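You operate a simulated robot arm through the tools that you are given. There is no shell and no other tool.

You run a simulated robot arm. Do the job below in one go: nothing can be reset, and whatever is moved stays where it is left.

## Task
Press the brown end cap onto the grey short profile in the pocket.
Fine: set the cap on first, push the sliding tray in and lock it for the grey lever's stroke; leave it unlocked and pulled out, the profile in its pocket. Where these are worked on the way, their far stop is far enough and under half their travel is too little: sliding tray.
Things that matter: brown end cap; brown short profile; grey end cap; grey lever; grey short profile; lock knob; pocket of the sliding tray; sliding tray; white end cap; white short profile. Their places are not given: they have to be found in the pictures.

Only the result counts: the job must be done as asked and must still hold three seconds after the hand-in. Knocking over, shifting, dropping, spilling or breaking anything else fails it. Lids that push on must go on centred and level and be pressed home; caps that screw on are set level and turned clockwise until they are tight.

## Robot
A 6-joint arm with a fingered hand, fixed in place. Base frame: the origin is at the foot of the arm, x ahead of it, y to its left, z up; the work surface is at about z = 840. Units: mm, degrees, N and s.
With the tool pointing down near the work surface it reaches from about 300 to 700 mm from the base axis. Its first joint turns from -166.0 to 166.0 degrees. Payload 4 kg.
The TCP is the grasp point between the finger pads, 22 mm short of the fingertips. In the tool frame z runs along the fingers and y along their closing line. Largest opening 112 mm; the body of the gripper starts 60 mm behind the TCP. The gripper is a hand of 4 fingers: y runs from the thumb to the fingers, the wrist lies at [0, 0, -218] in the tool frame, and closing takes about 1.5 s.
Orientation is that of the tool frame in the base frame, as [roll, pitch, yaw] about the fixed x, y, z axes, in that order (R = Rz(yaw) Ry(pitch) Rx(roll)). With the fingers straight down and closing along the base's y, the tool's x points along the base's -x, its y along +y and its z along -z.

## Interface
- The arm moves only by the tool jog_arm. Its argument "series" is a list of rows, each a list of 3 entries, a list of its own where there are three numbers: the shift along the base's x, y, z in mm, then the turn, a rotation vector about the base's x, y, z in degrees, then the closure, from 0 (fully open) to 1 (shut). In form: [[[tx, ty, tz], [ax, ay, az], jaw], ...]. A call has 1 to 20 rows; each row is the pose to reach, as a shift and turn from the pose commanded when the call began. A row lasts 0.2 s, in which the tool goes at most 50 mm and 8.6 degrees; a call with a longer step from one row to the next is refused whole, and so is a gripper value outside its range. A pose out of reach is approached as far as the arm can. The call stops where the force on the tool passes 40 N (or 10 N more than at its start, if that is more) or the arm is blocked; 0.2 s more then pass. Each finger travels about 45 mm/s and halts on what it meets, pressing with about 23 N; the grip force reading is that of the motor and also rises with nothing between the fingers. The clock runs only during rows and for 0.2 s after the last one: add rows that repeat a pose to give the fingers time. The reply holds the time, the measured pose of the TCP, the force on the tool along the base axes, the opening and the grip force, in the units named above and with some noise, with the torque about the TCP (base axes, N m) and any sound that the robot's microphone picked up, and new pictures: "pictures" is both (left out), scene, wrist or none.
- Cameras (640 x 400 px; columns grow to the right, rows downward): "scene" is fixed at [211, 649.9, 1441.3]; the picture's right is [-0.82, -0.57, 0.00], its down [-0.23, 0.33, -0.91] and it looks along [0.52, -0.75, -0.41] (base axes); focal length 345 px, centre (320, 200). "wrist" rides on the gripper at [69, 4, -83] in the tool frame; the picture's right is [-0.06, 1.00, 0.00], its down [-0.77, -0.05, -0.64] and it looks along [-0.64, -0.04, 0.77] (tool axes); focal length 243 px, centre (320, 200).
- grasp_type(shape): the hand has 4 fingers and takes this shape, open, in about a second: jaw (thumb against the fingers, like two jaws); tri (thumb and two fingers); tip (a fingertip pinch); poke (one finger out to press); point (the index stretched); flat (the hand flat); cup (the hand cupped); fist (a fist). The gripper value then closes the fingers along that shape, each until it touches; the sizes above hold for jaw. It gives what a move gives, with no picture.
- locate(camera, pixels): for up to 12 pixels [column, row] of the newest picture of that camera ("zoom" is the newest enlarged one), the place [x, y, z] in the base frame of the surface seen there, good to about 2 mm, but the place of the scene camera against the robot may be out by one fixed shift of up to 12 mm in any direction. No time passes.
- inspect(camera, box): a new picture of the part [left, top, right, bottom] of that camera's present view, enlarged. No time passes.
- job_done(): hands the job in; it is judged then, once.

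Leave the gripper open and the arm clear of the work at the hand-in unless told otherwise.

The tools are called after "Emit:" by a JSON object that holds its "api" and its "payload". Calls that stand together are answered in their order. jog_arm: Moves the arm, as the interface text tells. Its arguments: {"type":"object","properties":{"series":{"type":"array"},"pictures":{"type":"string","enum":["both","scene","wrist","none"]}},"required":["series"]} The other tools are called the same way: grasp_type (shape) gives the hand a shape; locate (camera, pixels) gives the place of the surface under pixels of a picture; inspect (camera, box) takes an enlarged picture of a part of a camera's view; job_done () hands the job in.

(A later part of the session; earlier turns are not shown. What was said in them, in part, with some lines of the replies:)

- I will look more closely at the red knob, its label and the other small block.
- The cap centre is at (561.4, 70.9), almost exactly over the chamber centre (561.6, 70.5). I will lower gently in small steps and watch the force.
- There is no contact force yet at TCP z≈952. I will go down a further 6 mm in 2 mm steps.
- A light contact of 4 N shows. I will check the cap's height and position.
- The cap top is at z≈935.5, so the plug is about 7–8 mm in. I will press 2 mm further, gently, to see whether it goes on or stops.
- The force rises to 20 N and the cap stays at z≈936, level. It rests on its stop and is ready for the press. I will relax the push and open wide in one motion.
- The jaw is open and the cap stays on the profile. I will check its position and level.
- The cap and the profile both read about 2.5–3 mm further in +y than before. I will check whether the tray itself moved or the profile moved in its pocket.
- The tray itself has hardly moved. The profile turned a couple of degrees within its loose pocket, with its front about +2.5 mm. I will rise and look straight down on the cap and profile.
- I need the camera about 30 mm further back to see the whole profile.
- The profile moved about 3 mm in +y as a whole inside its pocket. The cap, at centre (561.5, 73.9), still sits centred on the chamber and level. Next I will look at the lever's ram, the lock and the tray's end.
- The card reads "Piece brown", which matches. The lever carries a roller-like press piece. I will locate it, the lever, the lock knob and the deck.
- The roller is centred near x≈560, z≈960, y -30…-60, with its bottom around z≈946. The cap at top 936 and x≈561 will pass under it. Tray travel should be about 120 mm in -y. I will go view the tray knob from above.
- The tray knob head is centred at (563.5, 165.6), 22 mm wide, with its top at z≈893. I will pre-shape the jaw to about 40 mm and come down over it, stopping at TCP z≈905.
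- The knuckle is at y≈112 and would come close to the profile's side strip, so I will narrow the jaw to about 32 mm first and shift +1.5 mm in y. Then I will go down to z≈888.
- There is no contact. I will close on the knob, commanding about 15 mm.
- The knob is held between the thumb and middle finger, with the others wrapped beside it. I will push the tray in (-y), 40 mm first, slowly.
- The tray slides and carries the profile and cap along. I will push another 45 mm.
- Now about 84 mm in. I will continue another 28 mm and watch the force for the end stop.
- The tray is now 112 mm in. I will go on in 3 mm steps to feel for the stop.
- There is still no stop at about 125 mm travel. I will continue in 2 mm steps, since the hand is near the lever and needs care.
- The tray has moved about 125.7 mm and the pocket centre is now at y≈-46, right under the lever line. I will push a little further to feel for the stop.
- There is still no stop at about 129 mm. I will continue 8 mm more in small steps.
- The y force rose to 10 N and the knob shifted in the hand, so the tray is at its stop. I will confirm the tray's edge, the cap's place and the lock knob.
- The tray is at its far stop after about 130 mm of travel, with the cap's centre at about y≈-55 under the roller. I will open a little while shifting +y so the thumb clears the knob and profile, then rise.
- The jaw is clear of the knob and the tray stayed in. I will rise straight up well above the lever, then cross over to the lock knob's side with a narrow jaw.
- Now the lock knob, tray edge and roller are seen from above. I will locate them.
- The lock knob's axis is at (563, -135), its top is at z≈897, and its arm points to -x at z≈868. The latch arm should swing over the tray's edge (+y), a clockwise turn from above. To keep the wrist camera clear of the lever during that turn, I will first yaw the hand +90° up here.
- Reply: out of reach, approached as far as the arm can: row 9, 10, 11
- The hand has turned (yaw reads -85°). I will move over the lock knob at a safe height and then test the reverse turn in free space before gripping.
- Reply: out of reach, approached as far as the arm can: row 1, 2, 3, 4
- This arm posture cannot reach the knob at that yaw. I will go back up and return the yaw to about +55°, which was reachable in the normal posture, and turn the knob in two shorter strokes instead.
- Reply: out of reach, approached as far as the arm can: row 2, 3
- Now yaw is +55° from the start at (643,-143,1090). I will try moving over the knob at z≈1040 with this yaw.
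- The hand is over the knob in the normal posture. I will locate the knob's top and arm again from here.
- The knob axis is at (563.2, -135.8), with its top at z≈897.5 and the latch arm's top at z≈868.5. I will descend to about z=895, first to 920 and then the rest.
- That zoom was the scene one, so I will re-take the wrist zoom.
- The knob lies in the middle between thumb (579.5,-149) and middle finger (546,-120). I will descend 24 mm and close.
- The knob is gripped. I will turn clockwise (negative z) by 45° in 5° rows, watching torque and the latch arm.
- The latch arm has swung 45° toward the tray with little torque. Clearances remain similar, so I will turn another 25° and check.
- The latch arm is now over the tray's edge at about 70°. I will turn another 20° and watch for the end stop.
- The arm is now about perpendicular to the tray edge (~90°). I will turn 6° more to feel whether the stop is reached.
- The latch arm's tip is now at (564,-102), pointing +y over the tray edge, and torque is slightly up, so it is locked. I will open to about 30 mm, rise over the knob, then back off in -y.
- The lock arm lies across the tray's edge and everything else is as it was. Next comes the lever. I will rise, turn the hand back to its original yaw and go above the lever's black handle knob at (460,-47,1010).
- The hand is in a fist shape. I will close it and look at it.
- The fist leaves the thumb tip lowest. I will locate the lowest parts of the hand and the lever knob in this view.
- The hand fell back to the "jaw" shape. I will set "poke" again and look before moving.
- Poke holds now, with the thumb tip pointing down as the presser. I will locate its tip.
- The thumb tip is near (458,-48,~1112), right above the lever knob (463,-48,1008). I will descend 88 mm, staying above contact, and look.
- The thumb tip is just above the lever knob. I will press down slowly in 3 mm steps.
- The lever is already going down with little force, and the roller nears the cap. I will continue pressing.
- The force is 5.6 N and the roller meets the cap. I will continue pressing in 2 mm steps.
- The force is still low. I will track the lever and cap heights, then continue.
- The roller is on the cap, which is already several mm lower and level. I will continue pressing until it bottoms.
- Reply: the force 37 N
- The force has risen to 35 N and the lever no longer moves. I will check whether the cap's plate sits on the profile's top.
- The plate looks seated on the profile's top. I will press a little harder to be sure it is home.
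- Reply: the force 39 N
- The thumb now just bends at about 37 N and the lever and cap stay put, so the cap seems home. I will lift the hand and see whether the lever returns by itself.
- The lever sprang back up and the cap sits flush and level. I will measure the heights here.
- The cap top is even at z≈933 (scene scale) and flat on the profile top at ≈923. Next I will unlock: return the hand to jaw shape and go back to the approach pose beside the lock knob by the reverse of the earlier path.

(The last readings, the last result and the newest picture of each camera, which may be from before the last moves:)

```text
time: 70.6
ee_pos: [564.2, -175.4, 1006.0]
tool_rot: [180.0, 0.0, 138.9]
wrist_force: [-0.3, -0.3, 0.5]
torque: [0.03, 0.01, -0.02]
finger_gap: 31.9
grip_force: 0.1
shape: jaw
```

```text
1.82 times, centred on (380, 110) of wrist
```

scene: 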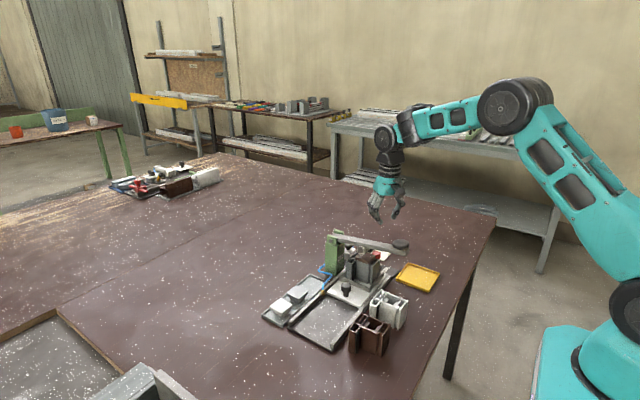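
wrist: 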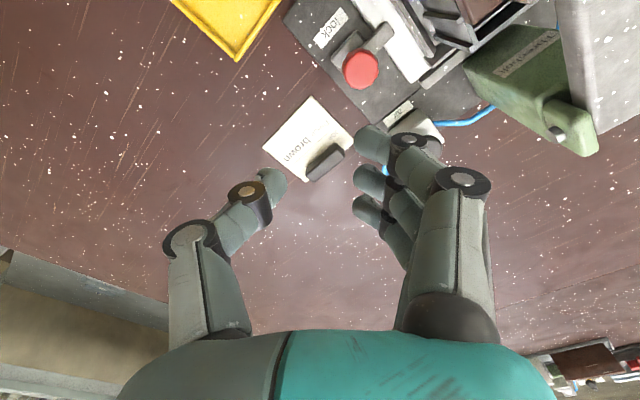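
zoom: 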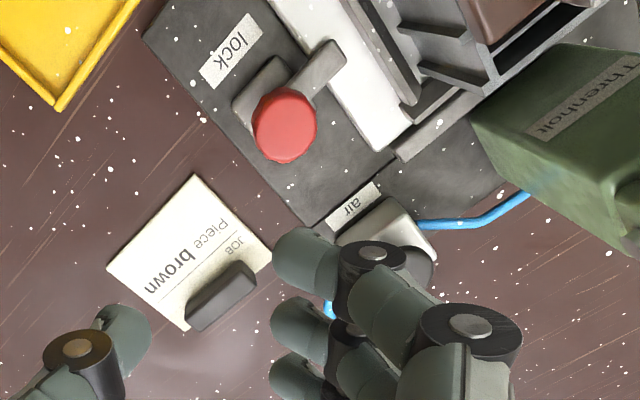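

The view matches the earlier pose. I will approach the lock knob by the reverse path, then close on it.

Emit:
{"api": "jog_arm", "payload": {"series": [[[-0.5, 10, -40], [0, 0, 0], 0.7], [[-0.5, 30, -65], [0, 0, 0], 0.7], [[-0.5, 40, -80], [0, 0, 0], 0.7], [[-0.5, 40, -80], [0, 0, 0], 0.7]]}}

Emit:
{"api": "inspect", "payload": {"camera": "wrist", "box": [180, 40, 460, 260]}}

Emit:
{"api": "locate", "payload": {"camera": "zoom", "pixels": [[320, 235], [282, 235], [358, 235], [320, 262], [240, 260], [400, 265], [320, 200]]}}

```text
time: 71.6
ee_pos: [563.6, -137.2, 925.8]
tool_rot: [-180.0, 0.1, 139.0]
wrist_force: [-0.4, -0.5, -0.3]
torque: [0.04, 0.01, 0.0]
finger_gap: 33.3
grip_force: 0.0
shape: jaw
```

scene: 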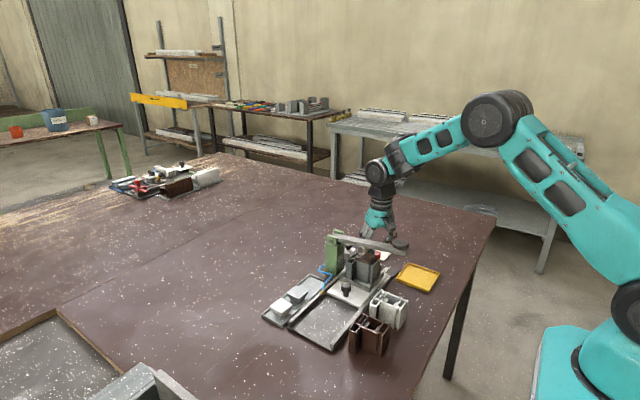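
wrist: 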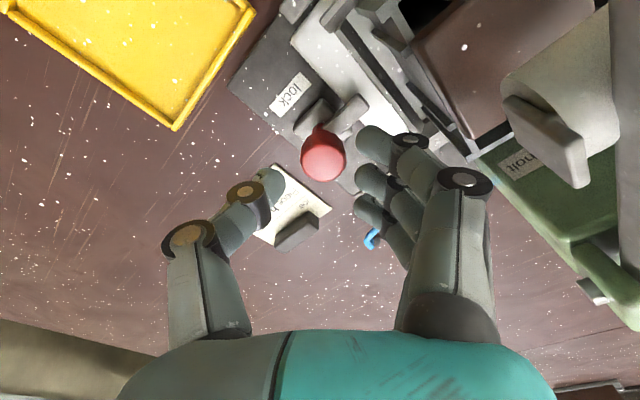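

```text
1.82 times, centred on (320, 150) of wrist
```

zoom: 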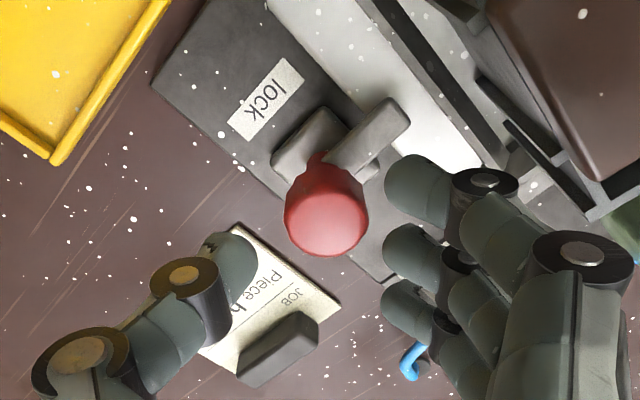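

```text
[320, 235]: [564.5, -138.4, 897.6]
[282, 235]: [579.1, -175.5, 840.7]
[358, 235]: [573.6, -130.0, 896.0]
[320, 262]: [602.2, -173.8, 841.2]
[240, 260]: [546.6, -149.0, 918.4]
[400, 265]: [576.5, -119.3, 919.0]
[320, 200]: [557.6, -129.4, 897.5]
```

The knob is centred between thumb and middle finger. I will descend 29 mm and close.

Emit:
{"api": "jog_arm", "payload": {"series": [[[0, 0, -10], [0, 0, 0], 0.7], [[0, 0, -20], [0, 0, 0], 0.7], [[0, 0, -29.5], [0, 0, 0], 0.7], [[0, 0, -29.5], [0, 0, 0], 0.76], [[0, 0, -29.5], [0, 0, 0], 0.84], [[0, 0, -29.5], [0, 0, 0], 0.9], [[0, 0, -29.5], [0, 0, 0], 0.9], [[0, 0, -29.5], [0, 0, 0], 0.9]]}}

Emit:
{"api": "inspect", "payload": {"camera": "wrist", "box": [180, 40, 460, 260]}}

```text
time: 73.4
ee_pos: [561.8, -137.7, 896.6]
tool_rot: [-179.9, -0.1, 138.7]
wrist_force: [-7.7, -7.3, -0.5]
torque: [-0.11, 0.09, -0.04]
finger_gap: 6.2
grip_force: 23.1
shape: jaw
```

scene: 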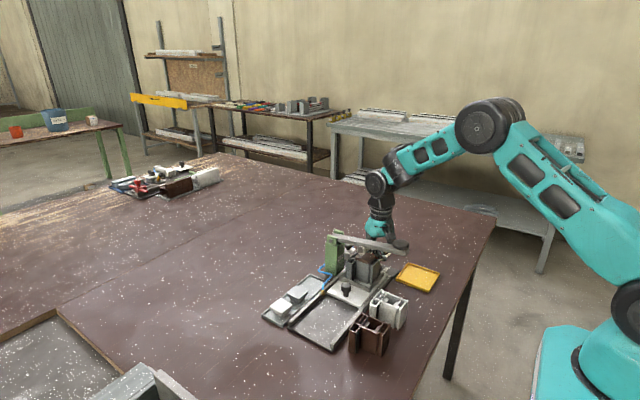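
wrist: 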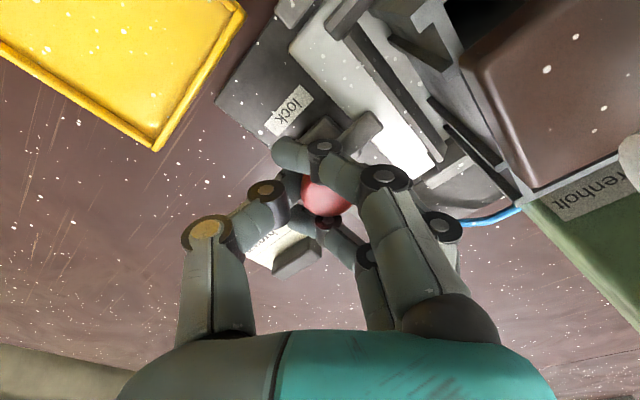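

```text
1.82 times, centred on (320, 150) of wrist
```

zoom: 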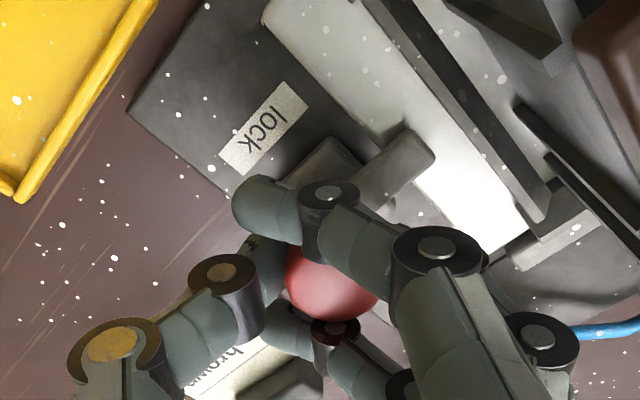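

The knob is gripped. I will turn counter-clockwise in 5° rows, 50° first.

Emit:
{"api": "jog_arm", "payload": {"series": [[[0, 0, 0], [0, 0, 5], 0.9], [[0, 0, 0], [0, 0, 10], 0.9], [[0, 0, 0], [0, 0, 15], 0.9], [[0, 0, 0], [0, 0, 20], 0.9], [[0, 0, 0], [0, 0, 25], 0.9], [[0, 0, 0], [0, 0, 30], 0.9], [[0, 0, 0], [0, 0, 35], 0.9], [[0, 0, 0], [0, 0, 40], 0.9], [[0, 0, 0], [0, 0, 45], 0.9], [[0, 0, 0], [0, 0, 50], 0.9]]}}

Emit:
{"api": "inspect", "payload": {"camera": "wrist", "box": [180, 40, 460, 260]}}

```text
time: 75.6
ee_pos: [564.0, -137.8, 898.1]
tool_rot: [-180.0, 0.0, -170.9]
wrist_force: [13.2, -15.5, -3.8]
torque: [-0.23, -0.14, -0.02]
finger_gap: 6.2
grip_force: 22.9
shape: jaw
```

scene: 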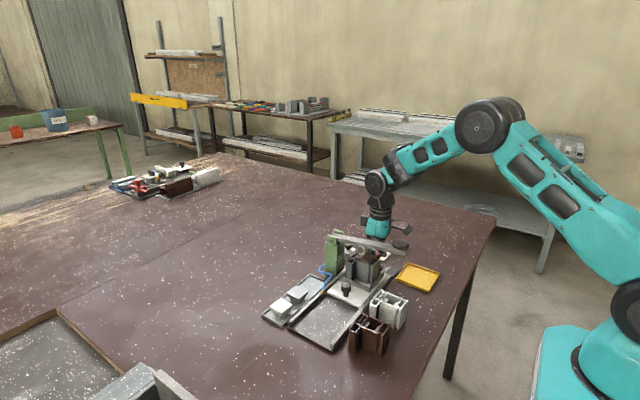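
wrist: 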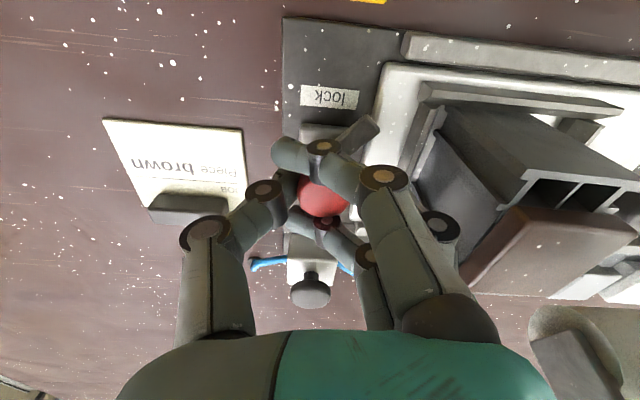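

```text
1.82 times, centred on (320, 150) of wrist
```

zoom: 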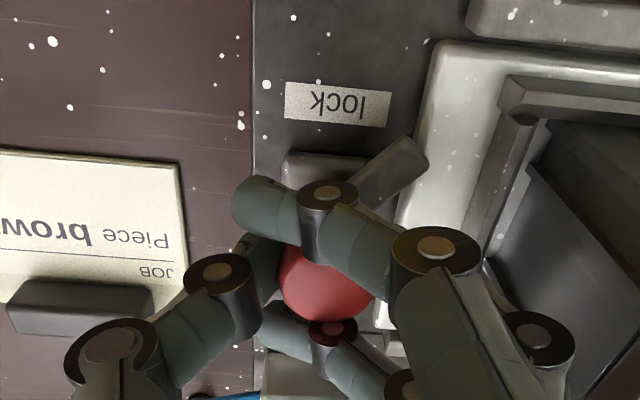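

The knob turns along, though with some side force (13,-15 N) from a small axis offset. I will shift by about 1 mm to relieve it and turn another 46°.

Emit:
{"api": "jog_arm", "payload": {"series": [[[0.5, -0.5, 0], [0, 0, 5], 0.9], [[1, -1, 0], [0, 0, 10], 0.9], [[1, -1, 0], [0, 0, 15], 0.9], [[1.5, -1, 0], [0, 0, 20], 0.9], [[1.5, -1, 0], [0, 0, 25], 0.9], [[1.5, -1, 0], [0, 0, 30], 0.9], [[2, -1, 0], [0, 0, 35], 0.9], [[2, -1, 0], [0, 0, 40], 0.9], [[2, -1, 0], [0, 0, 46], 0.9]]}}

Emit:
{"api": "inspect", "payload": {"camera": "wrist", "box": [180, 40, 460, 260]}}

Emit:
{"api": "locate", "payload": {"camera": "zoom", "pixels": [[415, 165], [400, 180], [385, 160], [370, 185], [425, 160], [400, 150]]}}

```text
time: 77.6
ee_pos: [566.3, -138.5, 896.5]
tool_rot: [-179.9, 0.0, -125.0]
wrist_force: [18.8, -4.2, 2.4]
torque: [-0.06, -0.22, -0.08]
finger_gap: 6.0
grip_force: 22.4
shape: jaw
```

scene: 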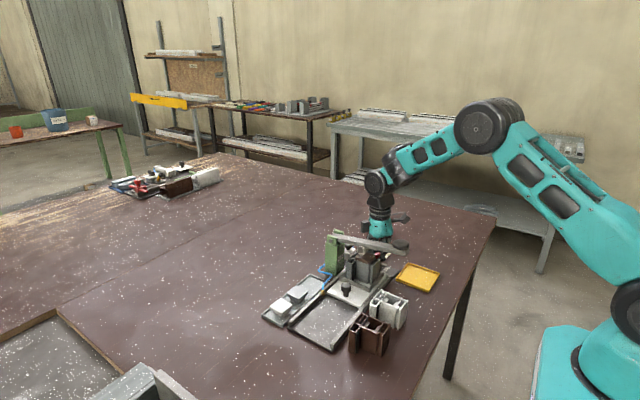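
wrist: 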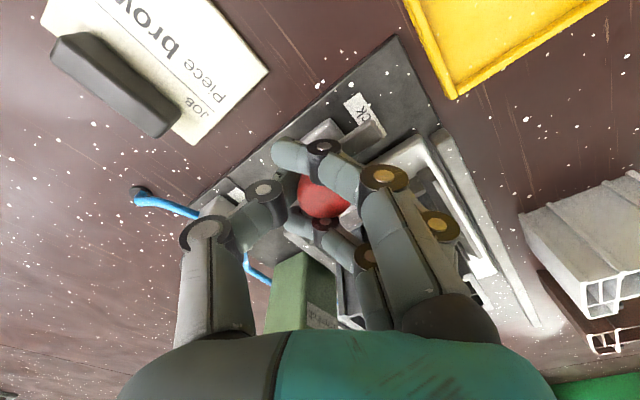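

```text
1.82 times, centred on (320, 150) of wrist
```

zoom: 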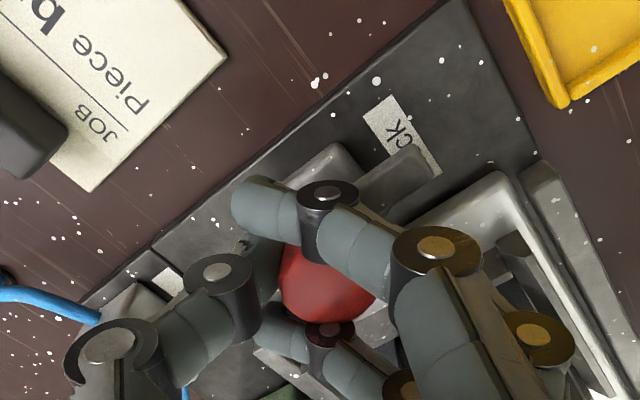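

```text
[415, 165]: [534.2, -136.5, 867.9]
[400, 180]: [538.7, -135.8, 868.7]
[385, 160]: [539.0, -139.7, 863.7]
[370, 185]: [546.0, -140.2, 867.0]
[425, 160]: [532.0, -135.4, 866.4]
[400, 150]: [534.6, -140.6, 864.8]
```

The latch arm points back to -x as at the start. I will turn 3° more against the stop, then open and rise.

Emit:
{"api": "jog_arm", "payload": {"series": [[[1, 0, 0], [0, 0, 3], 0.9], [[1, 0, 0], [0, 0, 3], 0.9], [[1, 0, 0], [0, 0, 3], 0.8], [[0, 1.5, 0], [0, 0, 3], 0.7], [[-1.5, 2.5, 0], [0, 0, 3], 0.66], [[-1.5, 2.5, 0], [0, 0, 3], 0.66], [[-1.5, 2.5, 12], [0, 0, 3], 0.66], [[-1.5, 2.5, 30], [0, 0, 3], 0.66], [[-1.5, -10, 60], [0, 0, 3], 0.66], [[-1.5, -20, 105], [0, 0, 3], 0.66], [[-1.5, -20, 145], [0, 0, 3], 0.66], [[-1.5, -20, 145], [0, 0, 3], 0.66]]}}

Emit:
{"api": "inspect", "payload": {"camera": "wrist", "box": [240, 20, 420, 180]}}

```text
time: 80.2
ee_pos: [564.1, -156.6, 1041.0]
tool_rot: [180.0, 0.0, -122.0]
wrist_force: [0.0, -0.1, 0.6]
torque: [-0.02, -0.02, -0.05]
finger_gap: 37.6
grip_force: 0.0
shape: jaw
```

scene: 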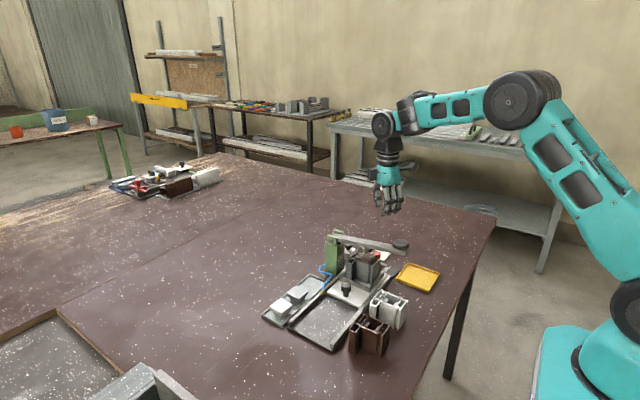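
wrist: 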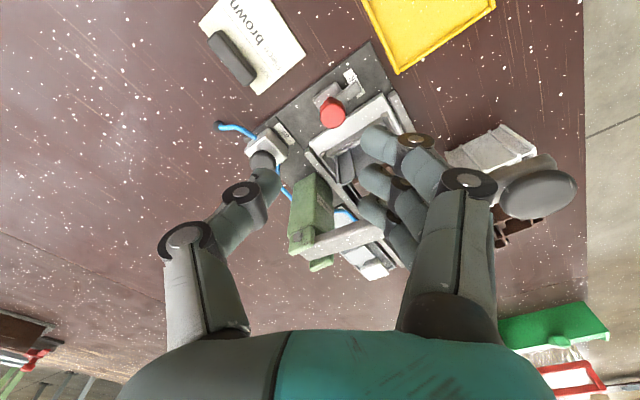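

```text
2.50 times, centred on (330, 100) of wrist
```

zoom: 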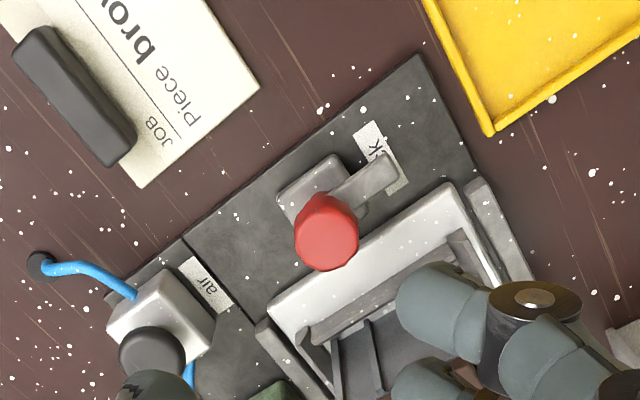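

I will check the arm's angle against its original direction.

Emit:
{"api": "inspect", "payload": {"camera": "wrist", "box": [305, 60, 375, 130]}}

```text
5.71 times, centred on (340, 95) of wrist
```

zoom: 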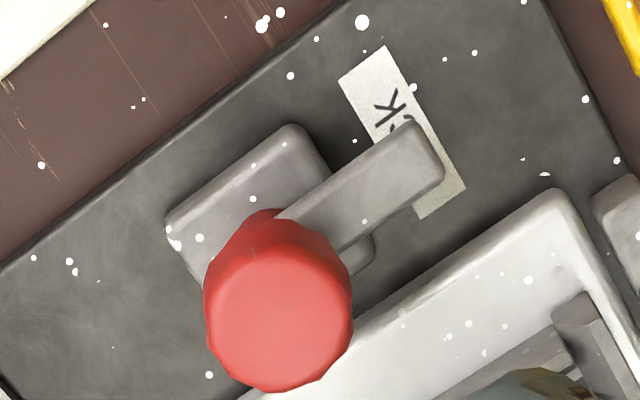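

The latch arm is parallel to its base plate again, so it is unlocked. I will now go over the lever to the tray knob at (563.5, 33), turning the hand back to the original yaw.

Emit:
{"api": "jog_arm", "payload": {"series": [[[0, 0, 40], [0, 0, -7], 0.7], [[0, 0, 45], [0, 0, -15], 0.7], [[0, 40, 45], [0, 0, -23], 0.71], [[0, 85, 45], [0, 0, -31], 0.71], [[0, 130, 45], [0, 0, -39], 0.71], [[0, 170, 45], [0, 0, -47], 0.71], [[0, 190, 45], [0, 0, -55], 0.71], [[0, 190, 30], [0, 0, -58], 0.71], [[0, 190, 0], [0, 0, -58], 0.71], [[0, 190, -35], [0, 0, -58], 0.71], [[0, 190, -35], [0, 0, -58], 0.71]]}}

Emit:
{"api": "inspect", "payload": {"camera": "wrist", "box": [140, 40, 460, 260]}}

```text
time: 82.6
ee_pos: [562.3, 33.1, 1007.1]
tool_rot: [-180.0, 0.0, -180.0]
wrist_force: [-0.8, 0.1, 0.3]
torque: [0.01, 0.05, 0.03]
finger_gap: 32.8
grip_force: 0.1
shape: jaw
```

scene: 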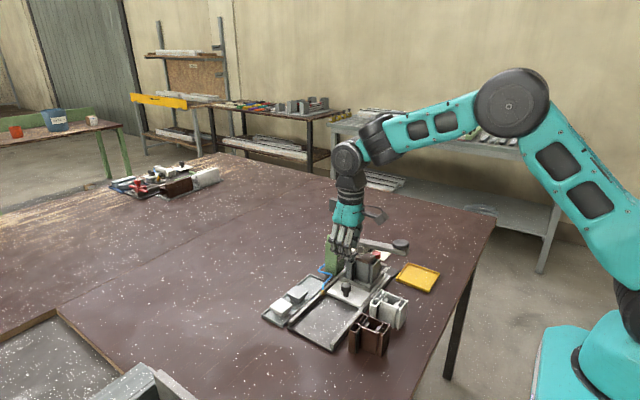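
wrist: 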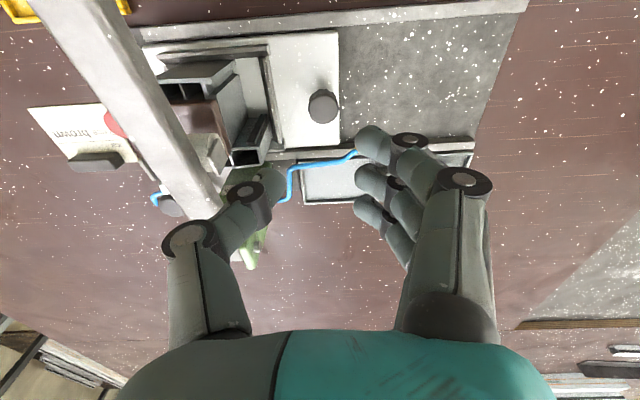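

```text
1.82 times, centred on (300, 150) of wrist
```

zoom: 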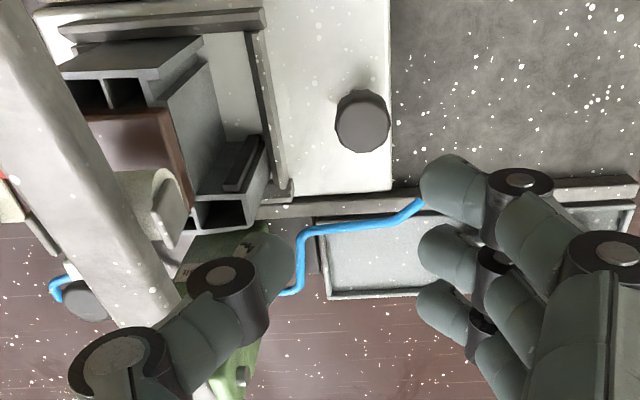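

I will locate the tray knob and check the cap's seating from this side view.

Emit:
{"api": "locate", "payload": {"camera": "zoom", "pixels": [[361, 122], [337, 122], [387, 122], [361, 97], [361, 150], [391, 60], [150, 150], [185, 150], [192, 170], [170, 110], [245, 180], [120, 130]]}}

Emit:
{"api": "inspect", "payload": {"camera": "wrist", "box": [150, 50, 290, 180]}}

```text
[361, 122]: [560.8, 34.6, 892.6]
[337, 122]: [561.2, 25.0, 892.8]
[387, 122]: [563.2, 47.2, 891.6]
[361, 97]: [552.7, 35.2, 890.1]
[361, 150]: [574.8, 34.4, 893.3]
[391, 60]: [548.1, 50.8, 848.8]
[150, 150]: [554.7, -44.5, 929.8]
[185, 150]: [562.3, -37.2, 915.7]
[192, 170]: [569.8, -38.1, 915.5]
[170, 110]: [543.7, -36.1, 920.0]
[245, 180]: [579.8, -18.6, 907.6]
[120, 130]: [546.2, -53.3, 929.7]
```

```text
3.08 times, centred on (220, 115) of wrist
```

zoom: 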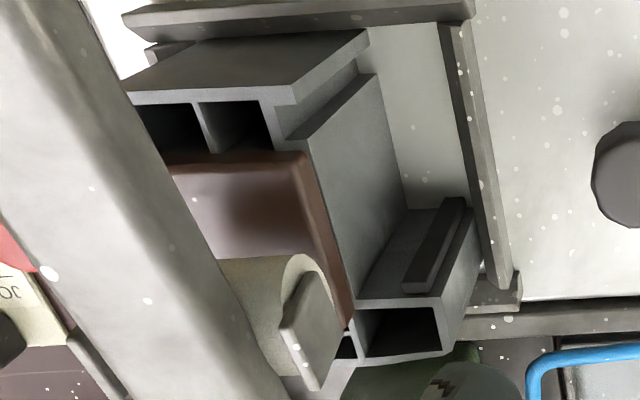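

The cap's side sits flush on the profile wall, with the top at 929.8 all over. The tray knob is centred near (563.5, 35.5). I will descend onto it in two stages.

Emit:
{"api": "jog_arm", "payload": {"series": [[[0.8, 1.8, -35], [0, 0, 0], 0.71], [[0.8, 1.8, -70], [0, 0, 0], 0.71], [[0.8, 1.8, -95], [0, 0, 0], 0.71], [[0.8, 1.8, -103], [0, 0, 0], 0.71], [[0.8, 1.8, -103], [0, 0, 0], 0.71]]}}

Emit:
{"api": "inspect", "payload": {"camera": "wrist", "box": [180, 40, 460, 260]}}

Emit:
{"api": "locate", "payload": {"camera": "zoom", "pixels": [[320, 250], [275, 250], [362, 250], [318, 200], [230, 240], [395, 240], [395, 190], [210, 230]]}}

```text
time: 83.8
ee_pos: [564.0, 34.2, 905.0]
tool_rot: [180.0, 0.0, 180.0]
wrist_force: [-1.2, 0.6, 0.6]
torque: [0.0, -0.03, -0.03]
finger_gap: 32.7
grip_force: 0.0
shape: jaw
```

scene: 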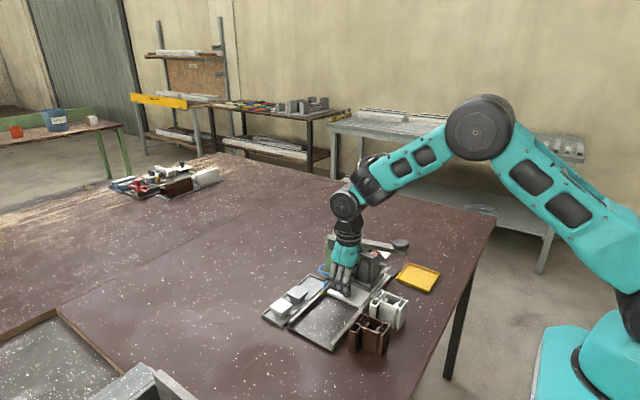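
wrist: 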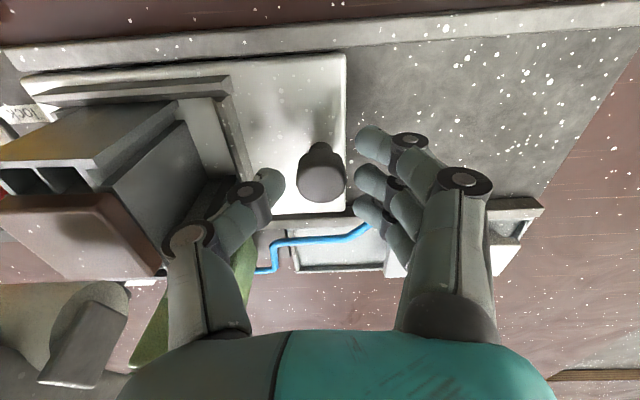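

```text
1.82 times, centred on (320, 150) of wrist
```

zoom: 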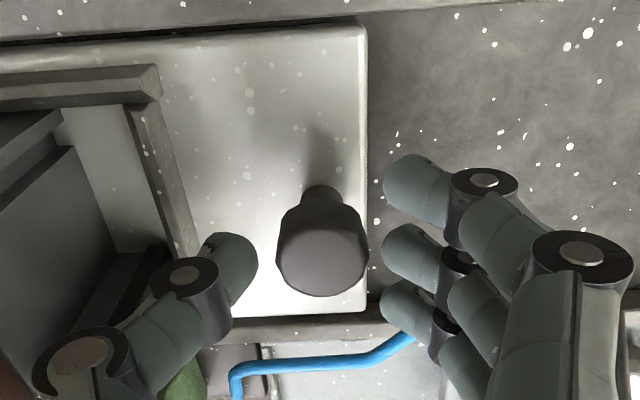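

```text
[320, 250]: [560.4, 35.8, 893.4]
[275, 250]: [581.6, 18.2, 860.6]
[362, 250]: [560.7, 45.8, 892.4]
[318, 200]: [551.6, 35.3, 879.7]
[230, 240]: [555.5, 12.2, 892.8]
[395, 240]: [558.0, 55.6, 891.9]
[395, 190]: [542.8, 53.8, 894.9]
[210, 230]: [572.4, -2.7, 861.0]
```

The knob is centred between thumb and fingers. I will descend 17 mm and close.

Emit:
{"api": "jog_arm", "payload": {"series": [[[0, 0.5, -8], [0, 0, 0], 0.71], [[0, 0.5, -17], [0, 0, 0], 0.71], [[0, 0.5, -17], [0, 0, 0], 0.76], [[0, 0.5, -17], [0, 0, 0], 0.82], [[0, 0.5, -17], [0, 0, 0], 0.87], [[0, 0.5, -17], [0, 0, 0], 0.87], [[0, 0.5, -17], [0, 0, 0], 0.87]]}}

Emit:
{"api": "inspect", "payload": {"camera": "wrist", "box": [180, 40, 460, 260]}}

```text
time: 85.4
ee_pos: [564.0, 34.9, 885.5]
tool_rot: [-179.9, 0.0, 179.9]
wrist_force: [2.8, -2.4, -9.3]
torque: [0.06, -0.01, -0.01]
finger_gap: 2.4
grip_force: 23.4
shape: jaw
```

scene: 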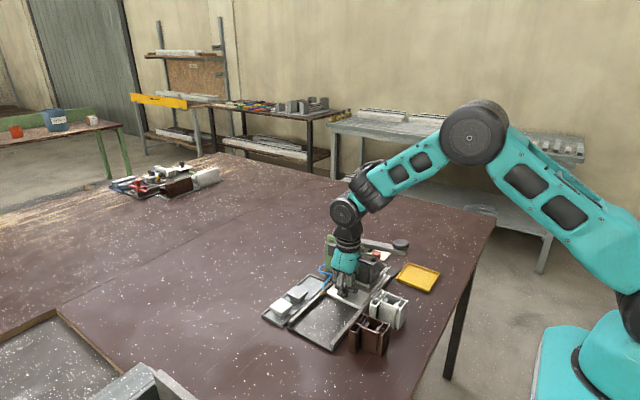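
wrist: 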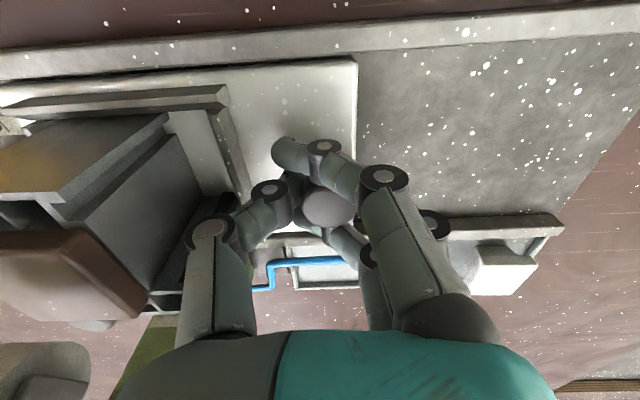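

```text
1.82 times, centred on (320, 150) of wrist
```

zoom: 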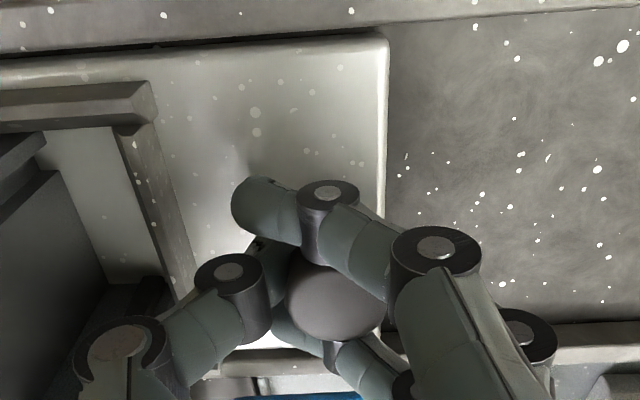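

The knob is gripped. I will pull the tray out (+y), 20 mm first, to see that it is free.

Emit:
{"api": "jog_arm", "payload": {"series": [[[0, 3, 0], [0, 0, 0], 0.87], [[0, 7, 0], [0, 0, 0], 0.87], [[0, 12, 0], [0, 0, 0], 0.87], [[0, 17, 0], [0, 0, 0], 0.87], [[0, 20, 0], [0, 0, 0], 0.87]]}}

Emit:
{"api": "locate", "payload": {"camera": "wrist", "pixels": [[357, 100], [325, 207], [100, 280], [60, 270], [345, 100]]}}

```text
time: 86.6
ee_pos: [564.3, 54.3, 886.1]
tool_rot: [179.9, -0.2, 179.9]
wrist_force: [-3.8, -1.5, -11.6]
torque: [0.06, 0.06, 0.03]
finger_gap: 2.1
grip_force: 22.8
shape: jaw
```

scene: 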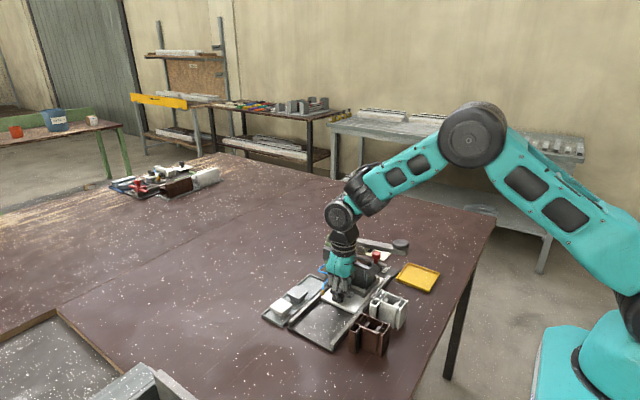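
wrist: 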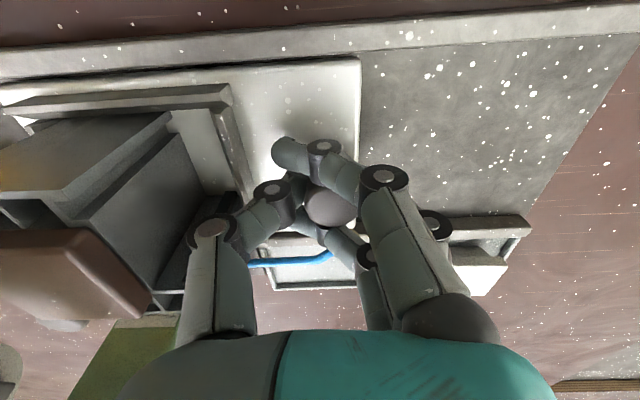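

```text
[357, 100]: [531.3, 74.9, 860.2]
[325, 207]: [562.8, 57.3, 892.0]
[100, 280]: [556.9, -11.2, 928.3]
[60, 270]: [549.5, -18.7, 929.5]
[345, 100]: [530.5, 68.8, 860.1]
```

The tray follows freely, with its edge now at y≈75. I will pull another 50 mm.

Emit:
{"api": "jog_arm", "payload": {"series": [[[0, 5, 0], [0, 0, 0], 0.87], [[0, 11, 0], [0, 0, 0], 0.87], [[0, 17, 0], [0, 0, 0], 0.87], [[0, 23, 0], [0, 0, 0], 0.87], [[0, 29, 0], [0, 0, 0], 0.87], [[0, 35, 0], [0, 0, 0], 0.87], [[0, 41, 0], [0, 0, 0], 0.87], [[0, 46, 0], [0, 0, 0], 0.87], [[0, 50, 0], [0, 0, 0], 0.87]]}}

Emit:
{"api": "inspect", "payload": {"camera": "scene", "box": [290, 220, 430, 330]}}

```text
time: 88.6
ee_pos: [563.6, 105.0, 886.1]
tool_rot: [180.0, -0.2, 180.0]
wrist_force: [-6.0, -1.3, -15.0]
torque: [0.05, 0.09, 0.02]
finger_gap: 1.8
grip_force: 23.0
shape: jaw
```

scene: 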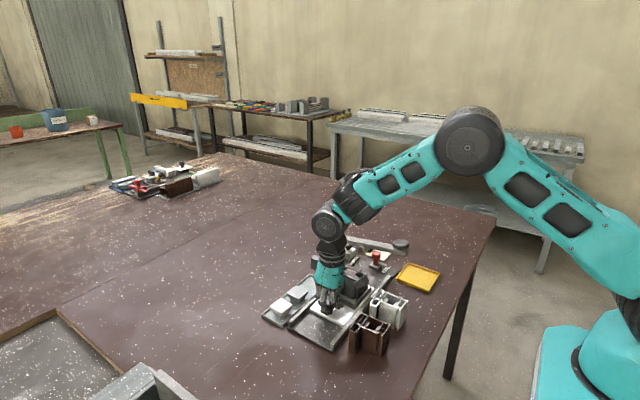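
wrist: 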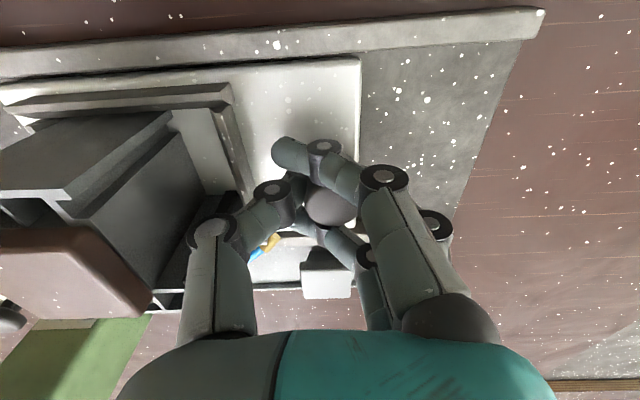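

```text
3.64 times, centred on (360, 275) of scene
```

zoom: 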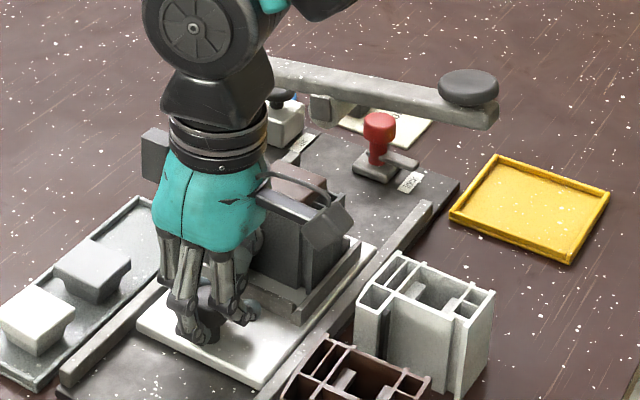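

The tray moves out well with the profile and cap in place. I will pull another 48 mm.

Emit:
{"api": "jog_arm", "payload": {"series": [[[0, 5, 0], [0, 0, 0], 0.87], [[0, 11, 0], [0, 0, 0], 0.87], [[0, 17, 0], [0, 0, 0], 0.87], [[0, 23, 0], [0, 0, 0], 0.87], [[0, 29, 0], [0, 0, 0], 0.87], [[0, 35, 0], [0, 0, 0], 0.87], [[0, 41, 0], [0, 0, 0], 0.87], [[0, 46, 0], [0, 0, 0], 0.87], [[0, 48, 0], [0, 0, 0], 0.87]]}}

Emit:
{"api": "locate", "payload": {"camera": "wrist", "pixels": [[359, 100], [328, 207], [100, 280], [60, 270], [350, 80]]}}

```text
time: 90.6
ee_pos: [563.5, 153.3, 888.0]
tool_rot: [-180.0, -0.1, -179.9]
wrist_force: [-4.6, -1.3, -15.4]
torque: [0.06, 0.06, -0.03]
finger_gap: 1.4
grip_force: 22.5
shape: jaw
```

scene: 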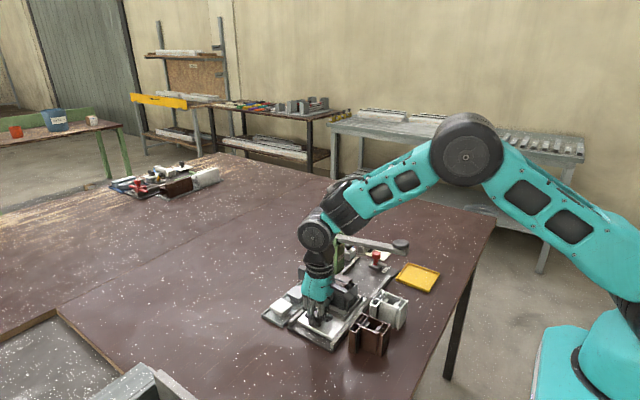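
wrist: 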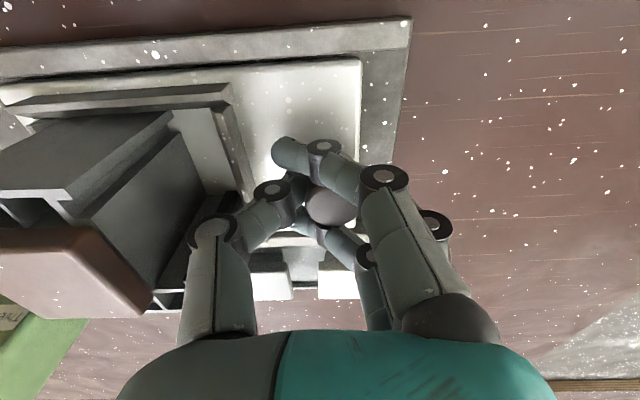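

```text
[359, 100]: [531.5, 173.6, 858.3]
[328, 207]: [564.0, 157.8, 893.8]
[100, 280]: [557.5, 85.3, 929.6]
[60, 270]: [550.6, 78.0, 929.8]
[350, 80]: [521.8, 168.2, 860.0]
```

The tray edge is at 173.6 (start ~179). I will pull on in 2 mm steps to the outer stop.

Emit:
{"api": "jog_arm", "payload": {"series": [[[0, 2, 0], [0, 0, 0], 0.87], [[0, 4, 0], [0, 0, 0], 0.87], [[0, 6, 0], [0, 0, 0], 0.87], [[0, 8, 0], [0, 0, 0], 0.87], [[0, 9, 0], [0, 0, 0], 0.87]]}}

Emit:
{"api": "locate", "payload": {"camera": "wrist", "pixels": [[357, 100], [325, 207], [345, 80], [352, 100]]}}

```text
time: 91.8
ee_pos: [563.5, 161.8, 887.4]
tool_rot: [-179.9, -0.1, 179.8]
wrist_force: [-8.2, -10.1, -12.7]
torque: [-0.03, 0.05, -0.01]
finger_gap: 1.7
grip_force: 23.2
shape: jaw
```

scene: 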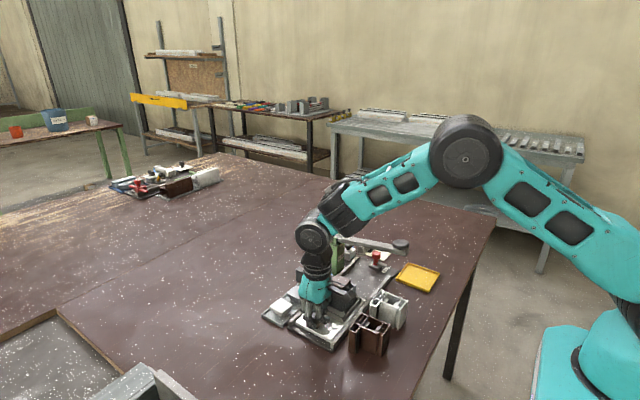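
wrist: 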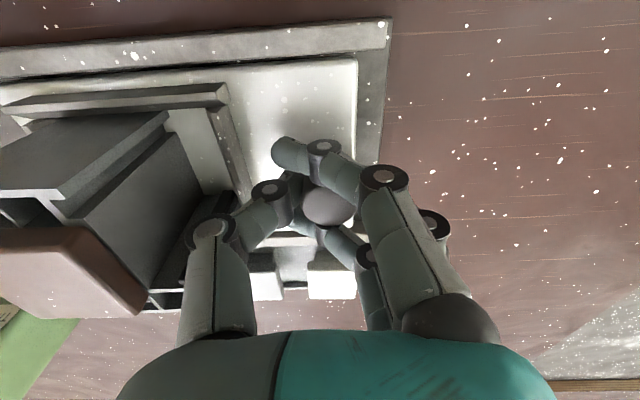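

```text
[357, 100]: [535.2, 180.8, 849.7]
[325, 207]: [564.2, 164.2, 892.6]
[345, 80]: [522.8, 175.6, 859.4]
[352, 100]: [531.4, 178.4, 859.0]
```

The y force of -10 N shows the tray is at its outer stop, with its edge at ≈179.5 as at the start. I will open while centring and then rise straight up.

Emit:
{"api": "jog_arm", "payload": {"series": [[[0, 0, 0], [0, 0, 0], 0.8], [[0, 2, 0], [0, 0, 0], 0.75], [[0, 3.5, 0], [0, 0, 0], 0.72], [[0, 4.5, 0], [0, 0, 0], 0.7], [[0, 4.5, 0], [0, 0, 0], 0.7], [[0, 4.5, 12], [0, 0, 0], 0.7], [[0, 4.5, 40], [0, 0, 0], 0.7], [[0, 4.5, 85], [0, 0, 0], 0.6], [[0, 4.5, 130], [0, 0, 0], 0.5], [[-10, -20, 160], [0, 0, 0], 0.3], [[-10, -55, 165], [0, 0, 0], 0.3], [[-10, -75, 165], [0, 0, 0], 0.3], [[-10, -75, 165], [0, 0, 0], 0.3]]}}

Emit:
{"api": "inspect", "payload": {"camera": "wrist", "box": [180, 0, 460, 200]}}

Emit:
{"api": "inspect", "payload": {"camera": "scene", "box": [270, 220, 430, 350]}}

```text
time: 94.6
ee_pos: [554.6, 85.2, 1052.9]
tool_rot: [180.0, 0.0, -180.0]
wrist_force: [0.2, -1.2, 0.1]
torque: [-0.05, 0.0, 0.0]
finger_gap: 77.8
grip_force: 0.1
shape: jaw
```

scene: 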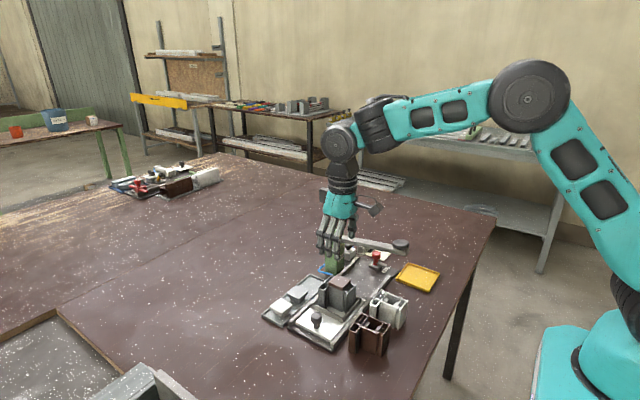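
wrist: 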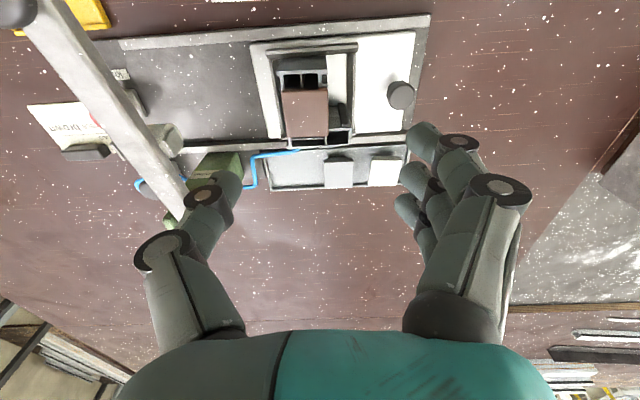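

```text
2.00 times, centred on (320, 100) of wrist
```

zoom: 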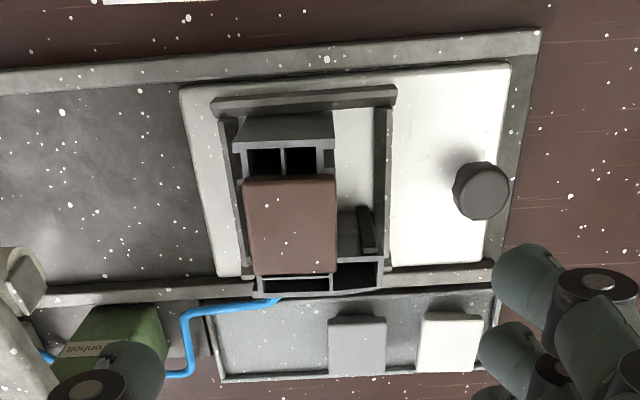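

```text
3.08 times, centred on (350, 285) of scene
```

zoom: 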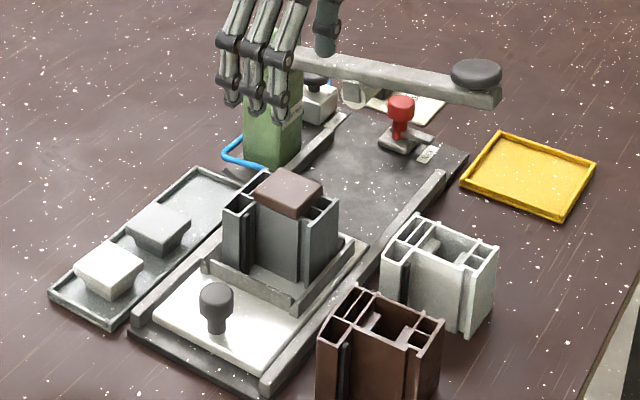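

The tray is out, the knob is unlocked and the lever is up. Now a close check of the cap's seating and centring.

Emit:
{"api": "inspect", "payload": {"camera": "scene", "box": [318, 268, 368, 313]}}

Emit:
{"api": "locate", "payload": {"camera": "zoom", "pixels": [[230, 85], [325, 100], [160, 90], [245, 40], [220, 135], [225, 160], [120, 125], [140, 120], [330, 130], [250, 170], [320, 160], [310, 140]]}}

Emit:
{"api": "inspect", "payload": {"camera": "wrist", "box": [250, 30, 390, 160]}}

```text
8.89 times, centred on (343, 290) of scene
```

zoom: 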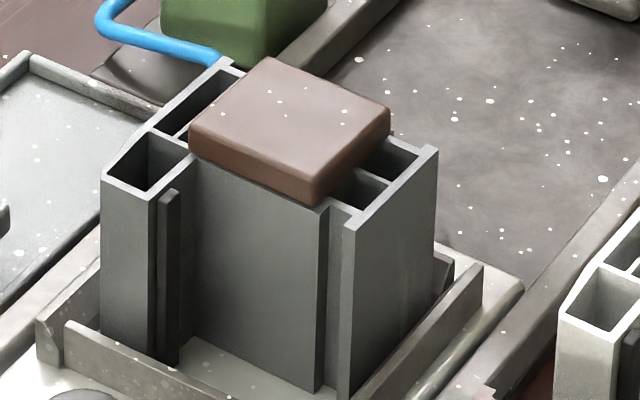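

```text
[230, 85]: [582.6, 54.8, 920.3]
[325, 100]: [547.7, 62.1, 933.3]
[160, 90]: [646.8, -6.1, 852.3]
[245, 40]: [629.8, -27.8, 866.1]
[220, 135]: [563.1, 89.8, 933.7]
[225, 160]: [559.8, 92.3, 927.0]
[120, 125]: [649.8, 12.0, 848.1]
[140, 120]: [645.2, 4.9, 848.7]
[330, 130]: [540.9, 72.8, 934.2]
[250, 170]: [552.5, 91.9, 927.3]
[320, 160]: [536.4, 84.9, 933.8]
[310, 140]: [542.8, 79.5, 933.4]
```

```text
3.08 times, centred on (320, 95) of wrist
```

zoom: 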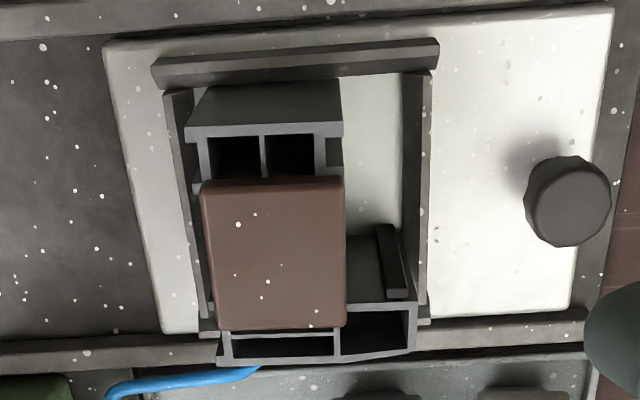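

I will compare with the plate thickness of the loose grey cap at the same zoom.

Emit:
{"api": "inspect", "payload": {"camera": "scene", "box": [275, 275, 325, 320]}}

Emit:
{"api": "locate", "payload": {"camera": "zoom", "pixels": [[300, 130], [293, 168], [293, 175], [293, 182], [293, 190], [293, 198], [210, 135], [210, 145], [210, 155], [215, 165], [120, 220], [345, 150]]}}

```text
8.89 times, centred on (300, 298) of scene
```

zoom: 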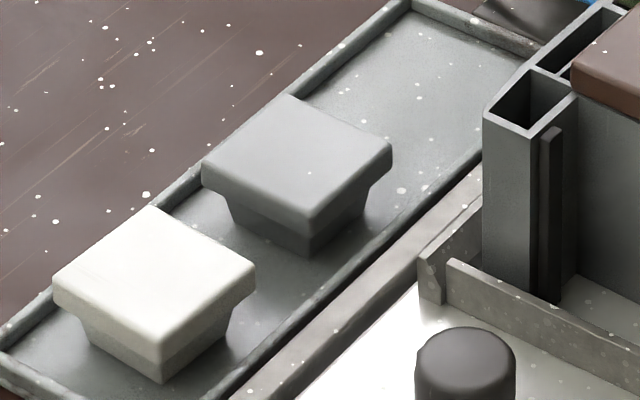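

```text
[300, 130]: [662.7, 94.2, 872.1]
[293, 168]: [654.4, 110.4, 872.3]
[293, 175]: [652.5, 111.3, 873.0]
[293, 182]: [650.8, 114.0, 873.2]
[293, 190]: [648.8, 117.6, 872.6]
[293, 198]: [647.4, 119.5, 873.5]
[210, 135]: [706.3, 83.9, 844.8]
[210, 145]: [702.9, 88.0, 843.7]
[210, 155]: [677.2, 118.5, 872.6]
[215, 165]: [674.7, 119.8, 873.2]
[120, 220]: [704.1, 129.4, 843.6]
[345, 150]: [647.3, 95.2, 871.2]
```

The loose cap's plate is about 9.5 mm thick, and the pressed cap's top stands ≈10 mm above the profile, so the plate sits flush on it. All else is in place. I will retreat the arm to the starting area with the hand open.

Emit:
{"api": "jog_arm", "payload": {"series": [[[0, 0, 40], [0, 0, 0], 0.2], [[-30, -8, 75], [0, 0, 0], 0], [[-65, -18, 105], [0, 0, 0], 0], [[-100, -28, 135], [0, 0, 0], 0], [[-130, -34, 165], [0, 0, 0], 0], [[-157, -40, 187], [0, 0, 0], 0], [[-157, -40, 187], [0, 0, 0], 0]]}}

Emit:
{"api": "inspect", "payload": {"camera": "wrist", "box": [160, 40, 420, 230]}}

Emit:
{"api": "inspect", "payload": {"camera": "scene", "box": [250, 220, 450, 360]}}

```text
time: 96.2
ee_pos: [397.5, 46.3, 1238.7]
tool_rot: [-180.0, -0.1, 180.0]
wrist_force: [-0.3, 0.0, -0.1]
torque: [-0.01, 0.02, -0.02]
finger_gap: 111.6
grip_force: 0.1
shape: jaw
```

scene: 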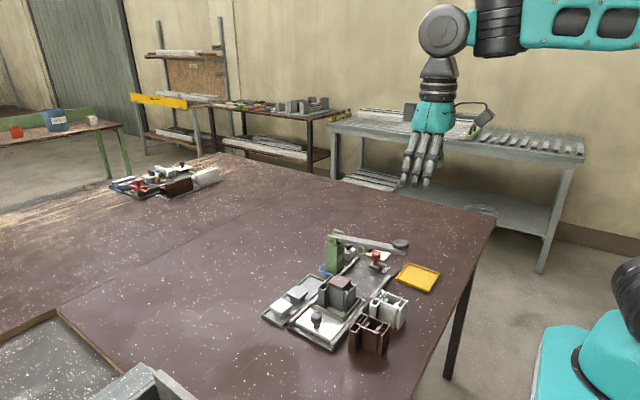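
wrist: 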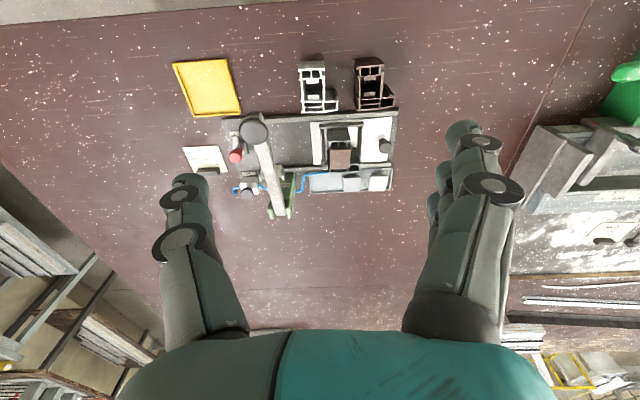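

```text
2.11 times, centred on (290, 135) of wrist
```

zoom: 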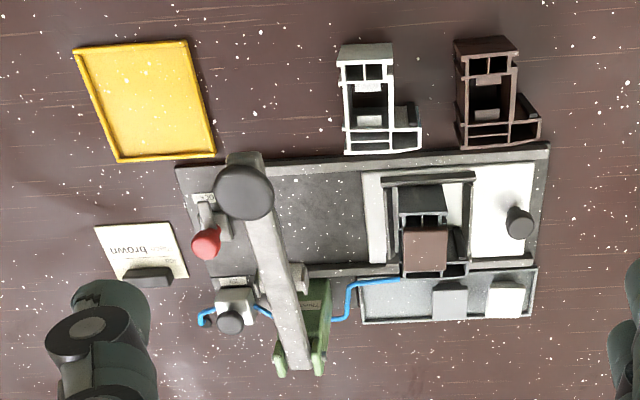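

```text
2.86 times, centred on (350, 290) of scene
```

zoom: 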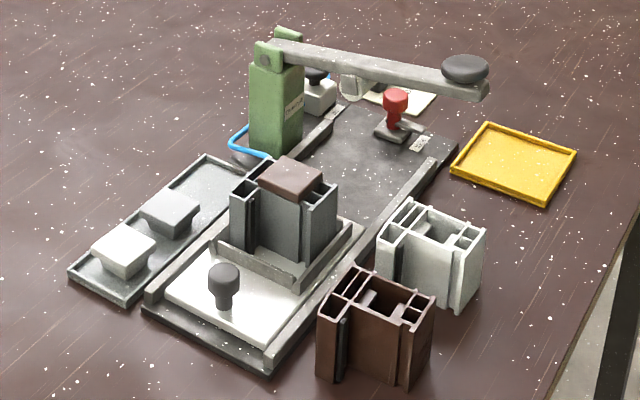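

Compared with the start, everything else is where it was. The brown cap is pressed on the grey profile in its pocket, the tray is fully out, the lock is back to its unlocked position, the lever is up and the hand is open and clear. I will hand in.

Emit:
{"api": "job_done", "payload": {}}

```text
The job is handed in.
```

The brown end cap is pressed onto the grey short profile, and I have handed the job in. I have no verdict back from the hand-in.

- **Cap:** I set it on the profile's main chamber, pushed the tray in to its far stop (about 130 mm), locked it and worked the lever. The cap went down about 6 mm, then stopped firmly at roughly 37 N on the lever handle. Its plate now sits level and flush on the profile top, as far as the camera measurements show.
- **Profile:** It slid about 3 mm in +y inside its loose pocket when I released the cap. It is still inside the pocket walls, and the cap stayed centred on it.
- **Tray, lock and lever:** The tray is pulled out to its outer stop, the lock knob is turned back to unlocked, and the lever sprang back up by itself.
- **Everything else:** The other caps, the loose profiles and the rest of the station look unmoved in the final pictures. The hand is open and the arm is back at its starting position.
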